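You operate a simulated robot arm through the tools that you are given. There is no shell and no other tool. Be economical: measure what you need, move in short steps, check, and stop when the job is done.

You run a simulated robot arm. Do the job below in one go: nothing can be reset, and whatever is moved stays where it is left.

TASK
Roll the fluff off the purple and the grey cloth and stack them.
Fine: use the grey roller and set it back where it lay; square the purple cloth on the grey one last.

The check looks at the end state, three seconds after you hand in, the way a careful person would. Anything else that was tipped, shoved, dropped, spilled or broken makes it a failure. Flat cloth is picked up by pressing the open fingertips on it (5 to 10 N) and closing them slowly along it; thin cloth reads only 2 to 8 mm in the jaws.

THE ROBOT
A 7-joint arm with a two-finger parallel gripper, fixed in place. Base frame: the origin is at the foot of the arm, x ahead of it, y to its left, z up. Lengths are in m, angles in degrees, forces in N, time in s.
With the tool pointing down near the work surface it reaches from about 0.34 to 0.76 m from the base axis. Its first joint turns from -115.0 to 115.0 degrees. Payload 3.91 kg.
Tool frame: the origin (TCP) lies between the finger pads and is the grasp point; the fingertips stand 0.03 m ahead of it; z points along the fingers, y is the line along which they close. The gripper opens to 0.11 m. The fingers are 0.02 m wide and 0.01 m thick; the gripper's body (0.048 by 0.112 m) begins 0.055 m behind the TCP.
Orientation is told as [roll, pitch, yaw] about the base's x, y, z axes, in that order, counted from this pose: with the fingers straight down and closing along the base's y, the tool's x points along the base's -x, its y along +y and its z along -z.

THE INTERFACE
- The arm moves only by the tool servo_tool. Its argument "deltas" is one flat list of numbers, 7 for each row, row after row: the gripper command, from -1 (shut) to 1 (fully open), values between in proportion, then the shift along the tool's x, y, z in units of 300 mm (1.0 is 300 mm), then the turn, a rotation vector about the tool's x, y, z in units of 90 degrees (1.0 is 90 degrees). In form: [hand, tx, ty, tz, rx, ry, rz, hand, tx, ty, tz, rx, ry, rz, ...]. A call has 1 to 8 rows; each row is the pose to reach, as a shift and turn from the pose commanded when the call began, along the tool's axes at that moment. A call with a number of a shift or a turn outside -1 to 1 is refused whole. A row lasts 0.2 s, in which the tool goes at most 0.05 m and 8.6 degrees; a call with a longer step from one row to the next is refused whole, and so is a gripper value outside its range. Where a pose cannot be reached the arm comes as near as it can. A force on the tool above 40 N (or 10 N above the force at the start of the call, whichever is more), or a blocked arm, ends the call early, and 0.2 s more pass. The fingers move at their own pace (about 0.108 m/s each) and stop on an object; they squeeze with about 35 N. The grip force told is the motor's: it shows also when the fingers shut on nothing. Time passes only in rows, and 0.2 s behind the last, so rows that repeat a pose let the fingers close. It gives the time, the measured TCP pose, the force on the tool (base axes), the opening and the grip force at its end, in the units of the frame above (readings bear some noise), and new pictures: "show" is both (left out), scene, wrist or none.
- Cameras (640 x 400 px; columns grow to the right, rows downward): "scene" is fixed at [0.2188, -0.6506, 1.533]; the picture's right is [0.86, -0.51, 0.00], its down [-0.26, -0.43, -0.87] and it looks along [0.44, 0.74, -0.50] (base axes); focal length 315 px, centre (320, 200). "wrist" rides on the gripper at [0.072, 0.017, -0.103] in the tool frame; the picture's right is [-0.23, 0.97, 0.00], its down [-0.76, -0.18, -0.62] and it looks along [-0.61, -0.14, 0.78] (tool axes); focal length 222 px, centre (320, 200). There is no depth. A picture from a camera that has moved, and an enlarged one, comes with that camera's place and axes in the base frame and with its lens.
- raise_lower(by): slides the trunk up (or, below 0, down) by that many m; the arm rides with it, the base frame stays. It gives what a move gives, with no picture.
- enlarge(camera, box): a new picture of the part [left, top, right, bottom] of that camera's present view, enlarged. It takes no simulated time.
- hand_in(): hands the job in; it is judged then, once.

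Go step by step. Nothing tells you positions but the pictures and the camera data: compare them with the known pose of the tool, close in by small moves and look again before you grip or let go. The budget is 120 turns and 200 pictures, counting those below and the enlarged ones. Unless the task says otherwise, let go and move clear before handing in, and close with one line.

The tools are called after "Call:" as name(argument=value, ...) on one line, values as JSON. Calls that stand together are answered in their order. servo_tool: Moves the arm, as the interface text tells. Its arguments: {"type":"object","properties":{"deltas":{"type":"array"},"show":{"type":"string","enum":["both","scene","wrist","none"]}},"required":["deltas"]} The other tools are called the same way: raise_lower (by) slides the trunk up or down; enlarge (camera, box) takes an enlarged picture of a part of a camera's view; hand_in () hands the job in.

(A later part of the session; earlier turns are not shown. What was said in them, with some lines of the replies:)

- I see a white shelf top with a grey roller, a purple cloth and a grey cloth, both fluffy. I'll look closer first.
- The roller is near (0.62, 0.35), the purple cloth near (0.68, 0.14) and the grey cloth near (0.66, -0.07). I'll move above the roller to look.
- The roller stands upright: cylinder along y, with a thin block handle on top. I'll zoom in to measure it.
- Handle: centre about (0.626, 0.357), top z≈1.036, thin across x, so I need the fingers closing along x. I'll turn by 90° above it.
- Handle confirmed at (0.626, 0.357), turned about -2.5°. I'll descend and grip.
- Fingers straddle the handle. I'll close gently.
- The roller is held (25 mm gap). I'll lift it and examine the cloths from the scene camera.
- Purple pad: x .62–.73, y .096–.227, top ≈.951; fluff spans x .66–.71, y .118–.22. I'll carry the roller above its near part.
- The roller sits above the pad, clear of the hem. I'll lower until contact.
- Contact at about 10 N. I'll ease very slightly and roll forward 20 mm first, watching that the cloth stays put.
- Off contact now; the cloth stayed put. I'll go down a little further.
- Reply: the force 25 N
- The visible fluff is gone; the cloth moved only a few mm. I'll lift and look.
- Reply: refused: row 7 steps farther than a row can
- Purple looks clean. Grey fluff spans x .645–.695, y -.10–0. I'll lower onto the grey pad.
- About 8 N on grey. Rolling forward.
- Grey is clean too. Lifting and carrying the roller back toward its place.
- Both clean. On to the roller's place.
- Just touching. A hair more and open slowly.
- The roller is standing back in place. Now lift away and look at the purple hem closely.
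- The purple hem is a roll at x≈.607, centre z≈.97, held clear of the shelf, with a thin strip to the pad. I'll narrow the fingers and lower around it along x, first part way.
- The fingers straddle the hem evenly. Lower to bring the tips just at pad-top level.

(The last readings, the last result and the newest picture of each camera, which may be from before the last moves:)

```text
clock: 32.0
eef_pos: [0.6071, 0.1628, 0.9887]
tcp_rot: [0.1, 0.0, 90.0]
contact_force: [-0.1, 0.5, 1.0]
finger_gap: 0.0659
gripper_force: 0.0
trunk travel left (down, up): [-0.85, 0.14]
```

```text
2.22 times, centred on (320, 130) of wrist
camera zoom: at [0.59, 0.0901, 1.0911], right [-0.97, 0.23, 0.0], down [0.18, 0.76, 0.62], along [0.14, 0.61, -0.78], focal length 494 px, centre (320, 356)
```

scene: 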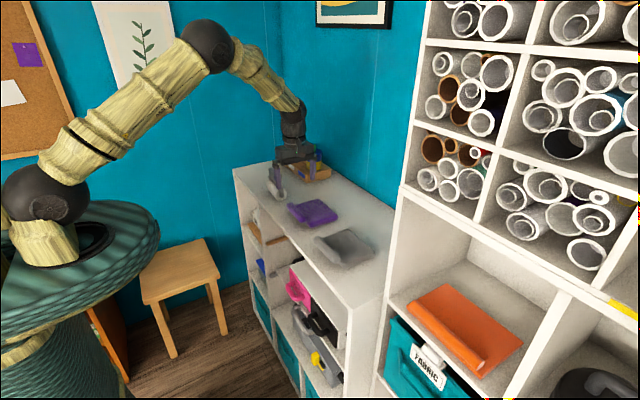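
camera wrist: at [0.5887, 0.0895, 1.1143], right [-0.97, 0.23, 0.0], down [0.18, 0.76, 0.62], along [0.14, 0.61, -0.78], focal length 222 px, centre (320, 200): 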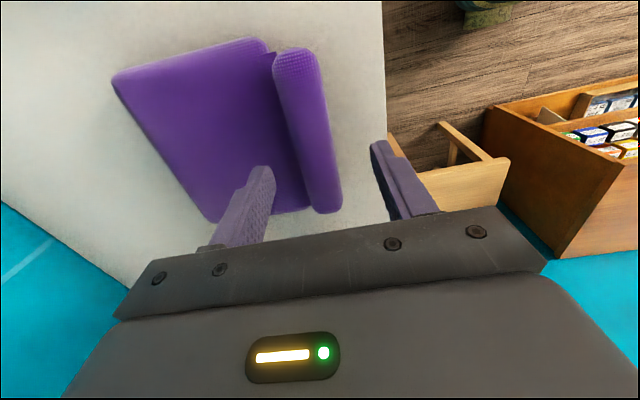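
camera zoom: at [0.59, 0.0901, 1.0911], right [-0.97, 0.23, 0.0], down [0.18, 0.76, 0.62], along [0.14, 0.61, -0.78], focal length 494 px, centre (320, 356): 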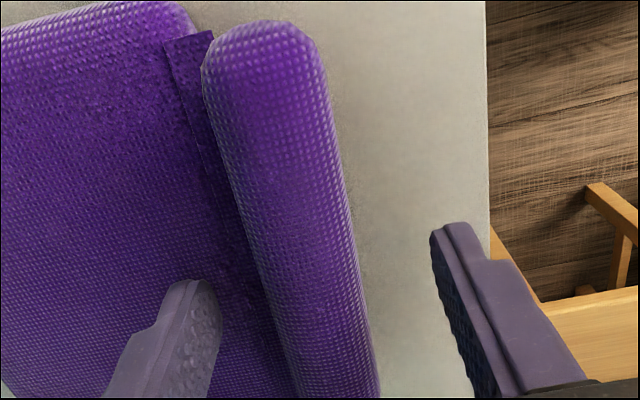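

Aligned; shift 4 mm toward the pad and close gradually on the hem.

Call:
servo_tool(deltas=[0.2, 0, -0.012, 0.0, 0, 0, 0, 0.0, 0, -0.012, 0.0, 0, 0, 0, -0.15, 0, -0.012, 0.0, 0, 0, 0, -0.3, 0, -0.012, 0, 0, 0, 0, -0.4, 0, -0.012, 0, 0, 0, 0, -0.45, 0, -0.012, 0, 0, 0, 0], show="none")

Call:
enlarge(camera="scene", box=[276, 170, 356, 230])

Call:
enlarge(camera="wrist", box=[200, 40, 440, 220])

```text
clock: 33.4
eef_pos: [0.6112, 0.1627, 0.9879]
tcp_rot: [0.0, 0.0, 89.9]
contact_force: [-0.1, 0.0, 0.3]
finger_gap: 0.0301
gripper_force: 0.0
trunk travel left (down, up): [-0.85, 0.14]
```

```text
6.67 times, centred on (316, 200) of scene
camera zoom: at [0.2188, -0.6506, 1.533], right [0.86, -0.51, 0.0], down [-0.26, -0.43, -0.87], along [0.44, 0.74, -0.5], focal length 2102 px, centre (347, 200)
```

zoom: 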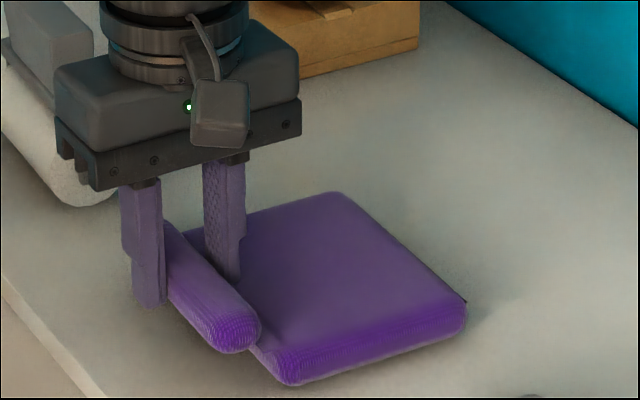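

```text
2.22 times, centred on (320, 130) of wrist
camera zoom: at [0.5935, 0.0901, 1.0918], right [-0.97, 0.23, 0.0], down [0.18, 0.76, 0.62], along [0.14, 0.61, -0.78], focal length 494 px, centre (320, 356)
```

zoom: 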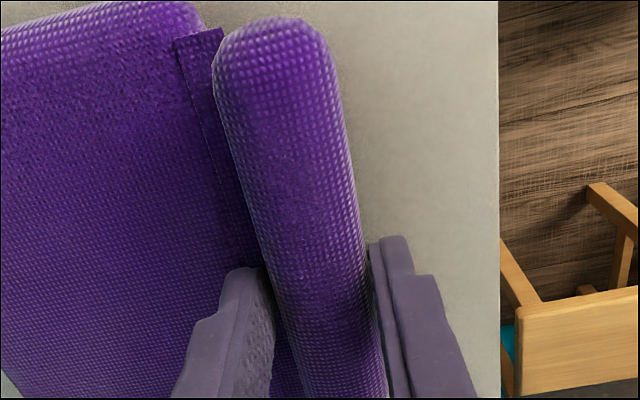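

Fingers now hug the hem. I'll go down a few mm more, watching the force, then close.

Call:
servo_tool(deltas=[-0.45, 0, 0, 0.004, 0, 0, 0, -0.45, 0, 0, 0.008, 0, 0, 0, -0.45, 0, 0, 0.01, 0, 0, 0], show="none")

```text
clock: 34.2
eef_pos: [0.6124, 0.1617, 0.9872]
tcp_rot: [-0.2, -0.1, 90.0]
contact_force: [-2.0, 1.9, 16.6]
finger_gap: 0.0304
gripper_force: 0.1
trunk travel left (down, up): [-0.85, 0.14]
```

Call:
servo_tool(deltas=[-0.45, 0, 0, -0.003, 0, 0, 0, -0.5, 0, 0, -0.003, 0, 0, 0, -0.6, 0, 0, -0.003, 0, 0, 0, -0.75, 0, 0, -0.003, 0, 0, 0, -0.9, 0, 0, -0.003, 0, 0, 0, -1, 0, 0, -0.003, 0, 0, 0, -1, 0, 0, -0.003, 0, 0, 0], show="none")

Call:
enlarge(camera="scene", box=[276, 170, 356, 230])

Call:
enlarge(camera="wrist", box=[200, 40, 440, 220])

```text
clock: 35.8
eef_pos: [0.6106, 0.1621, 0.9873]
tcp_rot: [-0.1, 0.0, 90.1]
contact_force: [0.1, 2.3, 19.3]
finger_gap: 0.0269
gripper_force: 34.7
trunk travel left (down, up): [-0.85, 0.14]
```

```text
6.67 times, centred on (316, 200) of scene
camera zoom: at [0.2188, -0.6506, 1.533], right [0.86, -0.51, 0.0], down [-0.26, -0.43, -0.87], along [0.44, 0.74, -0.5], focal length 2102 px, centre (347, 200)
```

zoom: 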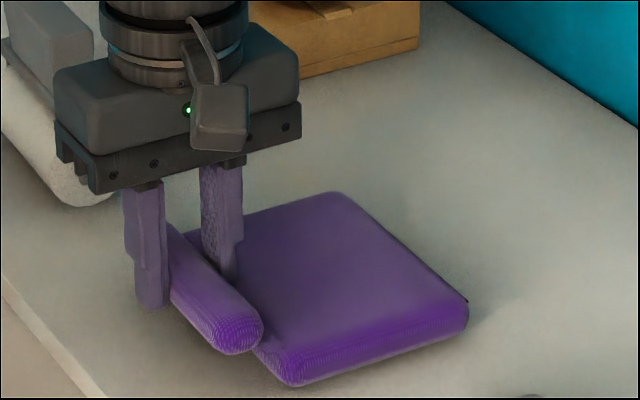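

```text
2.22 times, centred on (320, 130) of wrist
camera zoom: at [0.5928, 0.089, 1.0908], right [-0.97, 0.23, 0.0], down [0.18, 0.76, 0.62], along [0.14, 0.61, -0.78], focal length 494 px, centre (320, 356)
```

zoom: 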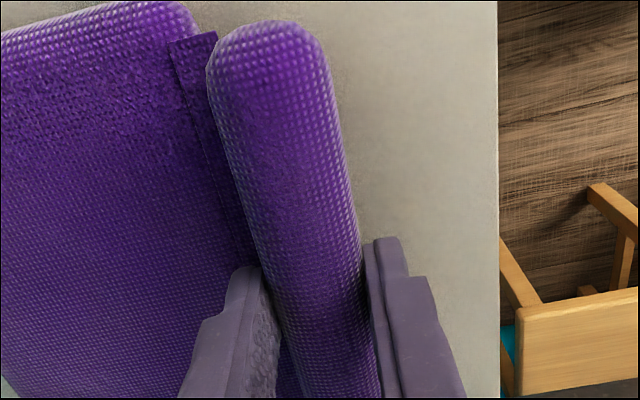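

Hem gripped (27 mm). Lifting slowly to see how the cloth hangs.

Call:
servo_tool(deltas=[-1, 0, 0, -0.03, 0, 0, 0, -1, 0, 0, -0.08, 0, 0, 0, -1, 0, 0, -0.14, 0, 0, 0, -1, 0, 0, -0.2, 0, 0, 0, -1, 0, 0, -0.25, 0, 0, 0, -1, 0, 0, -0.25, 0, 0, 0], show="wrist")

Call:
enlarge(camera="scene", box=[260, 150, 388, 246])

```text
clock: 37.2
eef_pos: [0.6132, 0.1611, 1.0627]
tcp_rot: [-0.1, 0.0, 89.8]
contact_force: [0.2, -0.2, -0.7]
finger_gap: 0.027
gripper_force: 35.4
trunk travel left (down, up): [-0.85, 0.14]
camera wrist: at [0.5957, 0.0883, 1.165], right [-0.97, 0.23, 0.0], down [0.18, 0.76, 0.62], along [0.14, 0.61, -0.78], focal length 222 px, centre (320, 200)
```

wrist: 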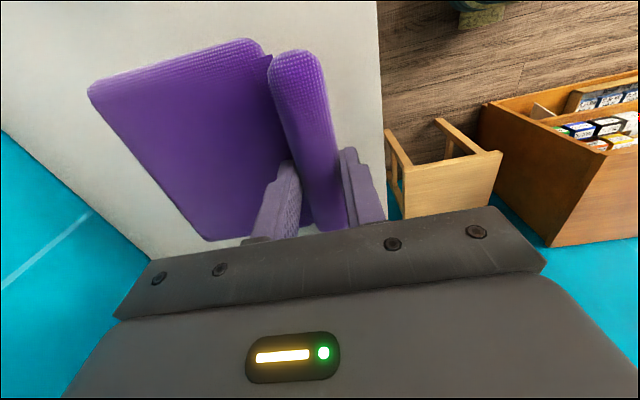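

```text
4.17 times, centred on (324, 198) of scene
camera zoom: at [0.2188, -0.6506, 1.533], right [0.86, -0.51, 0.0], down [-0.26, -0.43, -0.87], along [0.44, 0.74, -0.5], focal length 1314 px, centre (303, 208)
```

zoom: 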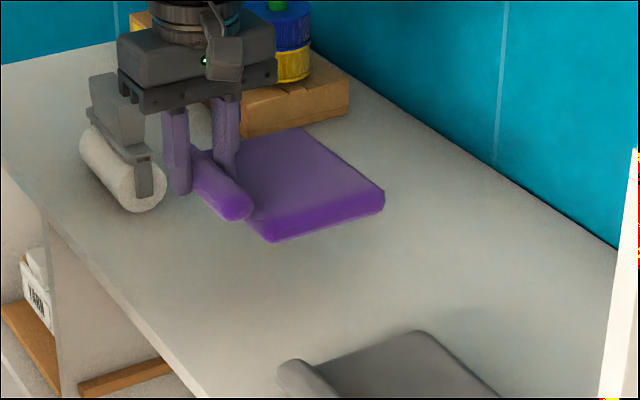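

The cloth lifts level and stiff. Grey is offset by about (-0.017, -0.213) from purple; carrying it over there at height.

Call:
servo_tool(deltas=[-1, 0.1, 0.01, 0, 0, 0, 0, -1, 0.22, 0.02, 0, 0, 0, 0, -1, 0.34, 0.03, 0, 0, 0, 0, -1, 0.46, 0.04, 0, 0, 0, 0, -1, 0.58, 0.05, 0, 0, 0, 0, -1, 0.66, 0.057, 0, 0, 0, 0, -1, 0.71, 0.06, 0, 0, 0, 0, -1, 0.71, 0.06, 0, 0, 0, 0], show="wrist")

Call:
enlarge(camera="scene", box=[292, 190, 404, 274])

```text
clock: 39.0
eef_pos: [0.5943, -0.0522, 1.0615]
tcp_rot: [0.0, -0.1, 90.0]
contact_force: [1.0, 0.4, 0.5]
finger_gap: 0.0268
gripper_force: 35.2
trunk travel left (down, up): [-0.85, 0.14]
camera wrist: at [0.5774, -0.1244, 1.1664], right [-0.97, 0.23, 0.0], down [0.18, 0.76, 0.62], along [0.14, 0.61, -0.78], focal length 222 px, centre (320, 200)
```

wrist: 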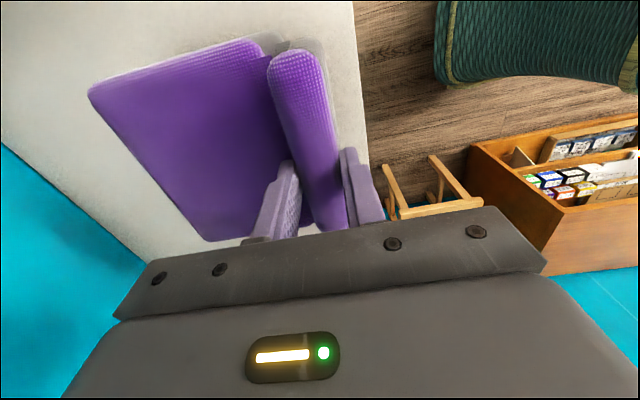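

```text
4.76 times, centred on (348, 232) of scene
camera zoom: at [0.2188, -0.6506, 1.533], right [0.86, -0.51, 0.0], down [-0.26, -0.43, -0.87], along [0.44, 0.74, -0.5], focal length 1502 px, centre (187, 48)
```

zoom: 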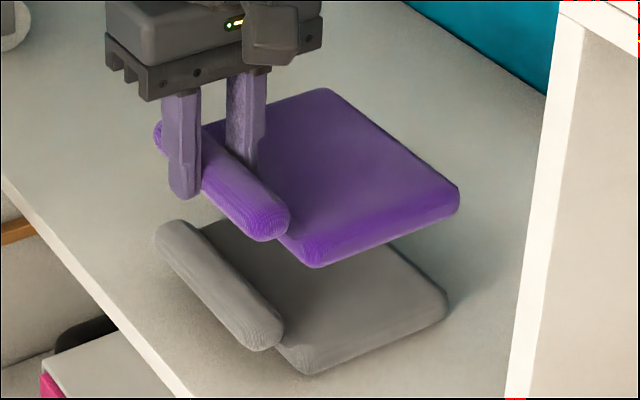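

Well lined up. Lowering to just above the grey cloth.

Call:
servo_tool(deltas=[-1, 0, 0, 0.06, 0, 0, 0, -1, 0, 0, 0.11, 0, 0, 0, -1, 0, 0, 0.14, 0, 0, 0, -1, 0, 0, 0.155, 0, 0, 0, -1, 0, 0, 0.155, 0, 0, 0], show="wrist")

Call:
enlarge(camera="scene", box=[308, 210, 388, 270])

```text
clock: 40.2
eef_pos: [0.5939, -0.0514, 1.0142]
tcp_rot: [-0.1, 0.0, 90.0]
contact_force: [-0.1, -0.6, -0.3]
finger_gap: 0.0269
gripper_force: 35.1
trunk travel left (down, up): [-0.85, 0.14]
camera wrist: at [0.5765, -0.1244, 1.1173], right [-0.97, 0.23, 0.0], down [0.18, 0.76, 0.62], along [0.14, 0.61, -0.78], focal length 222 px, centre (320, 200)
```

wrist: 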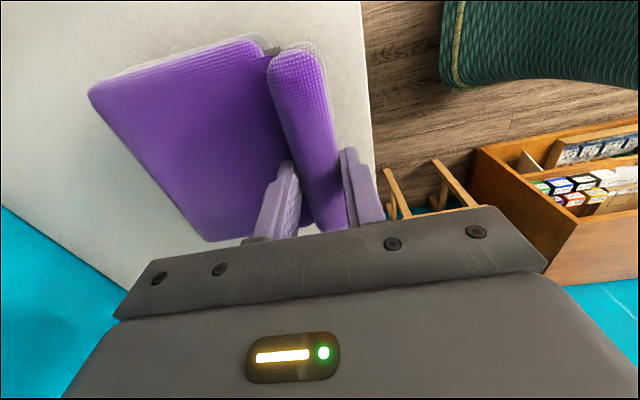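

```text
6.67 times, centred on (348, 240) of scene
camera zoom: at [0.2188, -0.6506, 1.533], right [0.86, -0.51, 0.0], down [-0.26, -0.43, -0.87], along [0.44, 0.74, -0.5], focal length 2102 px, centre (133, -67)
```

zoom: 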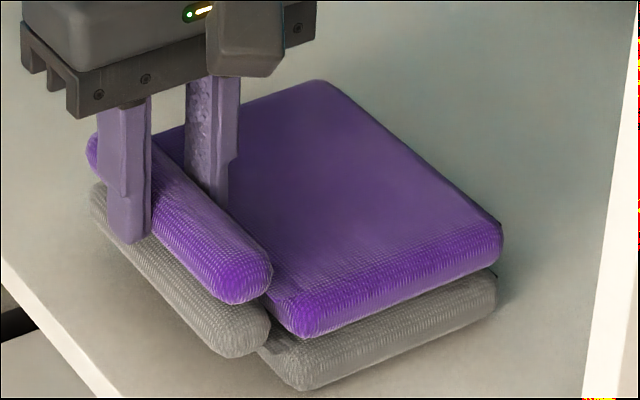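

Call:
enlarge(camera="wrist", box=[80, 25, 340, 185])

Call:
enlarge(camera="scene", box=[340, 225, 388, 271])

```text
2.46 times, centred on (210, 105) of wrist
camera zoom: at [0.5765, -0.1244, 1.1173], right [-0.97, 0.23, 0.0], down [0.18, 0.76, 0.62], along [0.14, 0.61, -0.78], focal length 547 px, centre (591, 434)
```

zoom: 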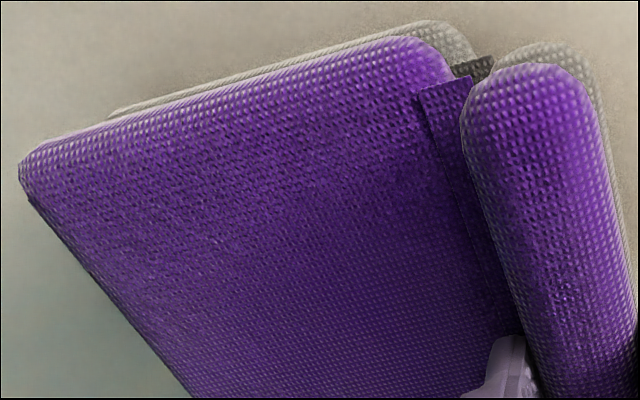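

```text
8.70 times, centred on (364, 248) of scene
camera zoom: at [0.2188, -0.6506, 1.533], right [0.86, -0.51, 0.0], down [-0.26, -0.43, -0.87], along [0.44, 0.74, -0.5], focal length 2742 px, centre (-63, -217)
```

zoom: 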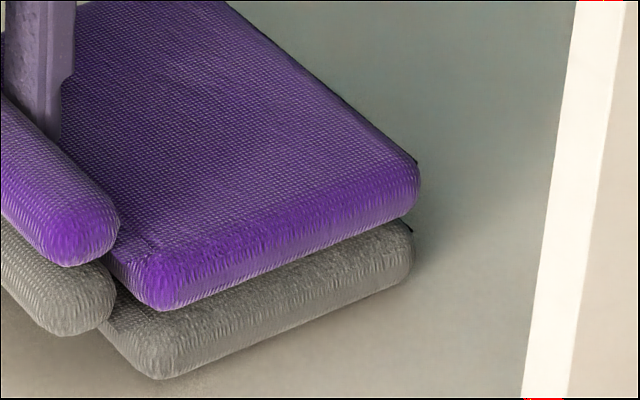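

Alignment is within about 2 mm; a small y correction, then lower until contact.

Call:
servo_tool(deltas=[-1, 0.005, 0.001, 0.005, 0, 0, 0, -1, 0.005, 0.001, 0.01, 0, 0, 0, -1, 0.005, 0.001, 0.014, 0, 0, 0, -1, 0.005, 0.001, 0.018, 0, 0, 0, -1, 0.005, 0.001, 0.018, 0, 0, 0], show="none")

Call:
enlarge(camera="scene", box=[308, 210, 388, 270])

```text
clock: 41.4
eef_pos: [0.5934, -0.0523, 1.0109]
tcp_rot: [-0.3, 0.1, 89.9]
contact_force: [0.3, -0.7, 16.3]
finger_gap: 0.0266
gripper_force: 35.1
trunk travel left (down, up): [-0.85, 0.14]
```

```text
6.67 times, centred on (348, 240) of scene
camera zoom: at [0.2188, -0.6506, 1.533], right [0.86, -0.51, 0.0], down [-0.26, -0.43, -0.87], along [0.44, 0.74, -0.5], focal length 2102 px, centre (133, -67)
```

zoom: 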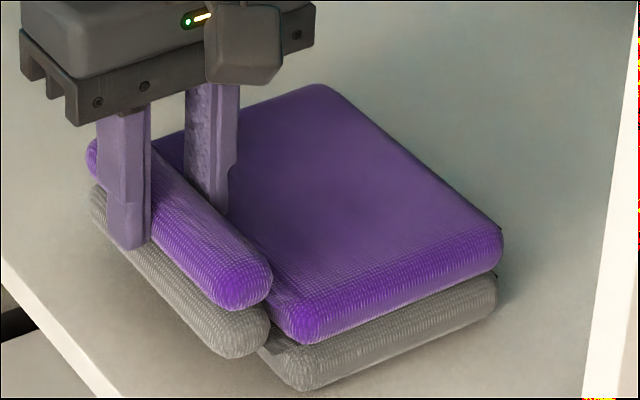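

Contact made. Ease up slightly and open slowly.

Call:
servo_tool(deltas=[-1, 0, 0, -0.003, 0, 0, 0, -0.7, 0, 0, -0.003, 0, 0, 0, -0.55, 0, 0, -0.003, 0, 0, 0, -0.48, 0, 0, -0.003, 0, 0, 0, -0.42, 0, 0, -0.003, 0, 0, 0, -0.36, 0, 0, -0.004, 0, 0, 0, -0.36, 0, 0, -0.006, 0, 0, 0], show="none")

Call:
enlarge(camera="scene", box=[308, 210, 388, 270])

```text
clock: 43.0
eef_pos: [0.5916, -0.0514, 1.0115]
tcp_rot: [0.0, 0.0, 89.9]
contact_force: [-5.5, -0.8, 9.9]
finger_gap: 0.0325
gripper_force: 0.0
trunk travel left (down, up): [-0.85, 0.14]
```

```text
6.67 times, centred on (348, 240) of scene
camera zoom: at [0.2188, -0.6506, 1.533], right [0.86, -0.51, 0.0], down [-0.26, -0.43, -0.87], along [0.44, 0.74, -0.5], focal length 2102 px, centre (133, -67)
```

zoom: 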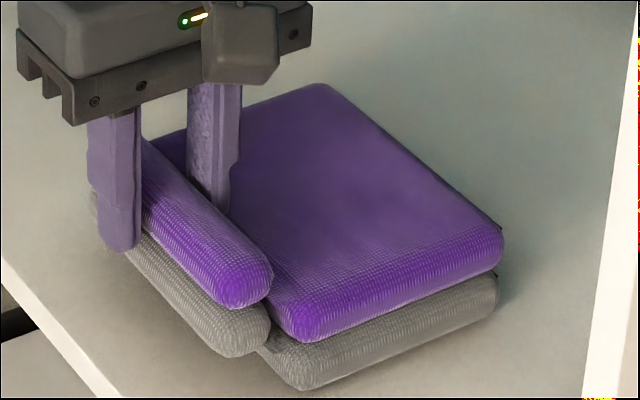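

Call:
servo_tool(deltas=[-0.38, 0, 0, -0.01, 0, 0, 0, -0.36, 0, 0, -0.03, 0, 0, 0, -0.36, 0, 0, -0.07, 0, 0, 0, -0.3, 0, 0, -0.13, 0, 0, 0, -0.2, 0, 0, -0.23, 0, 0, 0, 0, 0, 0, -0.35, 0, 0, 0, 0, 0, 0, -0.45, 0, 0, 0], show="both")

Call:
enlarge(camera="scene", box=[308, 210, 388, 270])

Call:
enlarge(camera="wrist", box=[160, 20, 400, 200])

```text
clock: 44.6
eef_pos: [0.5921, -0.0489, 1.1492]
tcp_rot: [0.0, 0.0, 90.0]
contact_force: [0.4, 0.1, -0.5]
finger_gap: 0.0549
gripper_force: 0.0
trunk travel left (down, up): [-0.85, 0.14]
camera wrist: at [0.5753, -0.1225, 1.252], right [-0.97, 0.23, 0.0], down [0.18, 0.76, 0.62], along [0.14, 0.61, -0.78], focal length 222 px, centre (320, 200)
```

scene: 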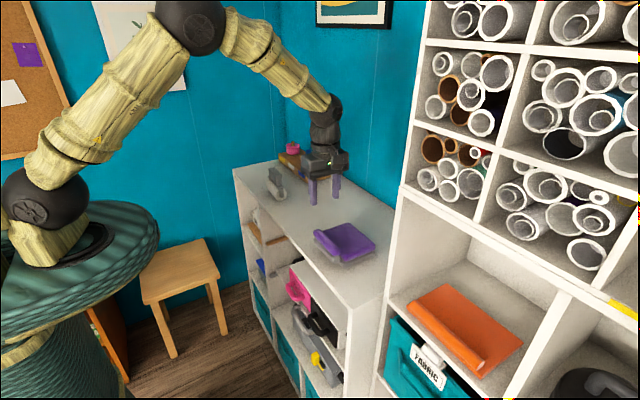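
wrist: 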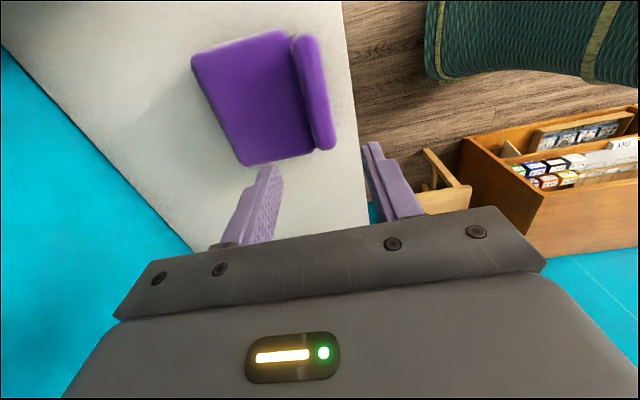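

```text
6.67 times, centred on (348, 240) of scene
camera zoom: at [0.2188, -0.6506, 1.533], right [0.86, -0.51, 0.0], down [-0.26, -0.43, -0.87], along [0.44, 0.74, -0.5], focal length 2102 px, centre (133, -67)
```

zoom: 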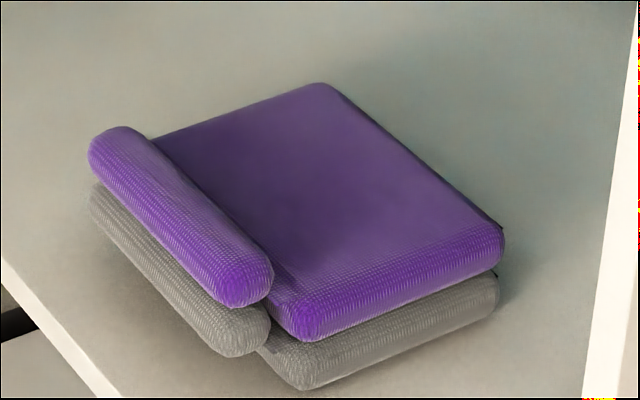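

```text
2.22 times, centred on (280, 110) of wrist
camera zoom: at [0.5753, -0.1225, 1.252], right [-0.97, 0.23, 0.0], down [0.18, 0.76, 0.62], along [0.14, 0.61, -0.78], focal length 494 px, centre (409, 400)
```

zoom: 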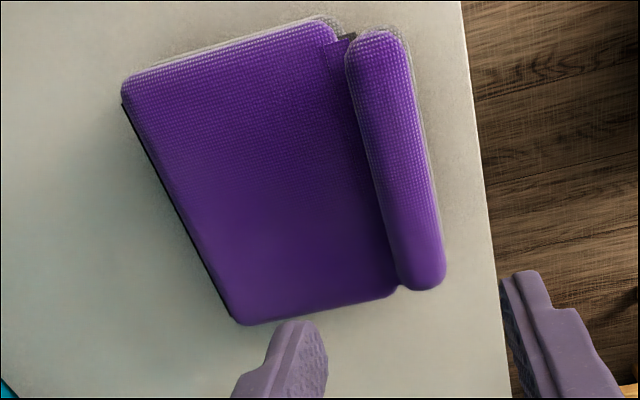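

The purple cloth lies square on the grey. A last look at the rest of the shelf.

Call:
enlarge(camera="scene", box=[230, 130, 410, 280])

```text
2.67 times, centred on (320, 205) of scene
camera zoom: at [0.2188, -0.6506, 1.533], right [0.86, -0.51, 0.0], down [-0.26, -0.43, -0.87], along [0.44, 0.74, -0.5], focal length 841 px, centre (320, 187)
```

zoom: 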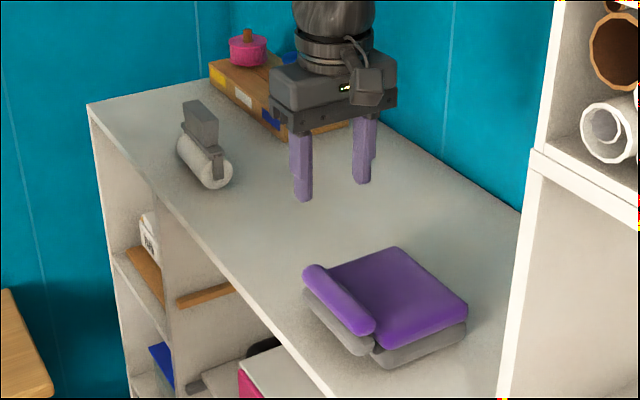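

The roller is back, the stack is square and the arm is clear, so I'm handing in.

Call:
hand_in()

```text
The job is handed in.
```

I rolled the fluff off both cloths, set the grey roller back upright within about 1 mm of where it lay, and laid the purple cloth on the grey one, square to within about 2 mm.
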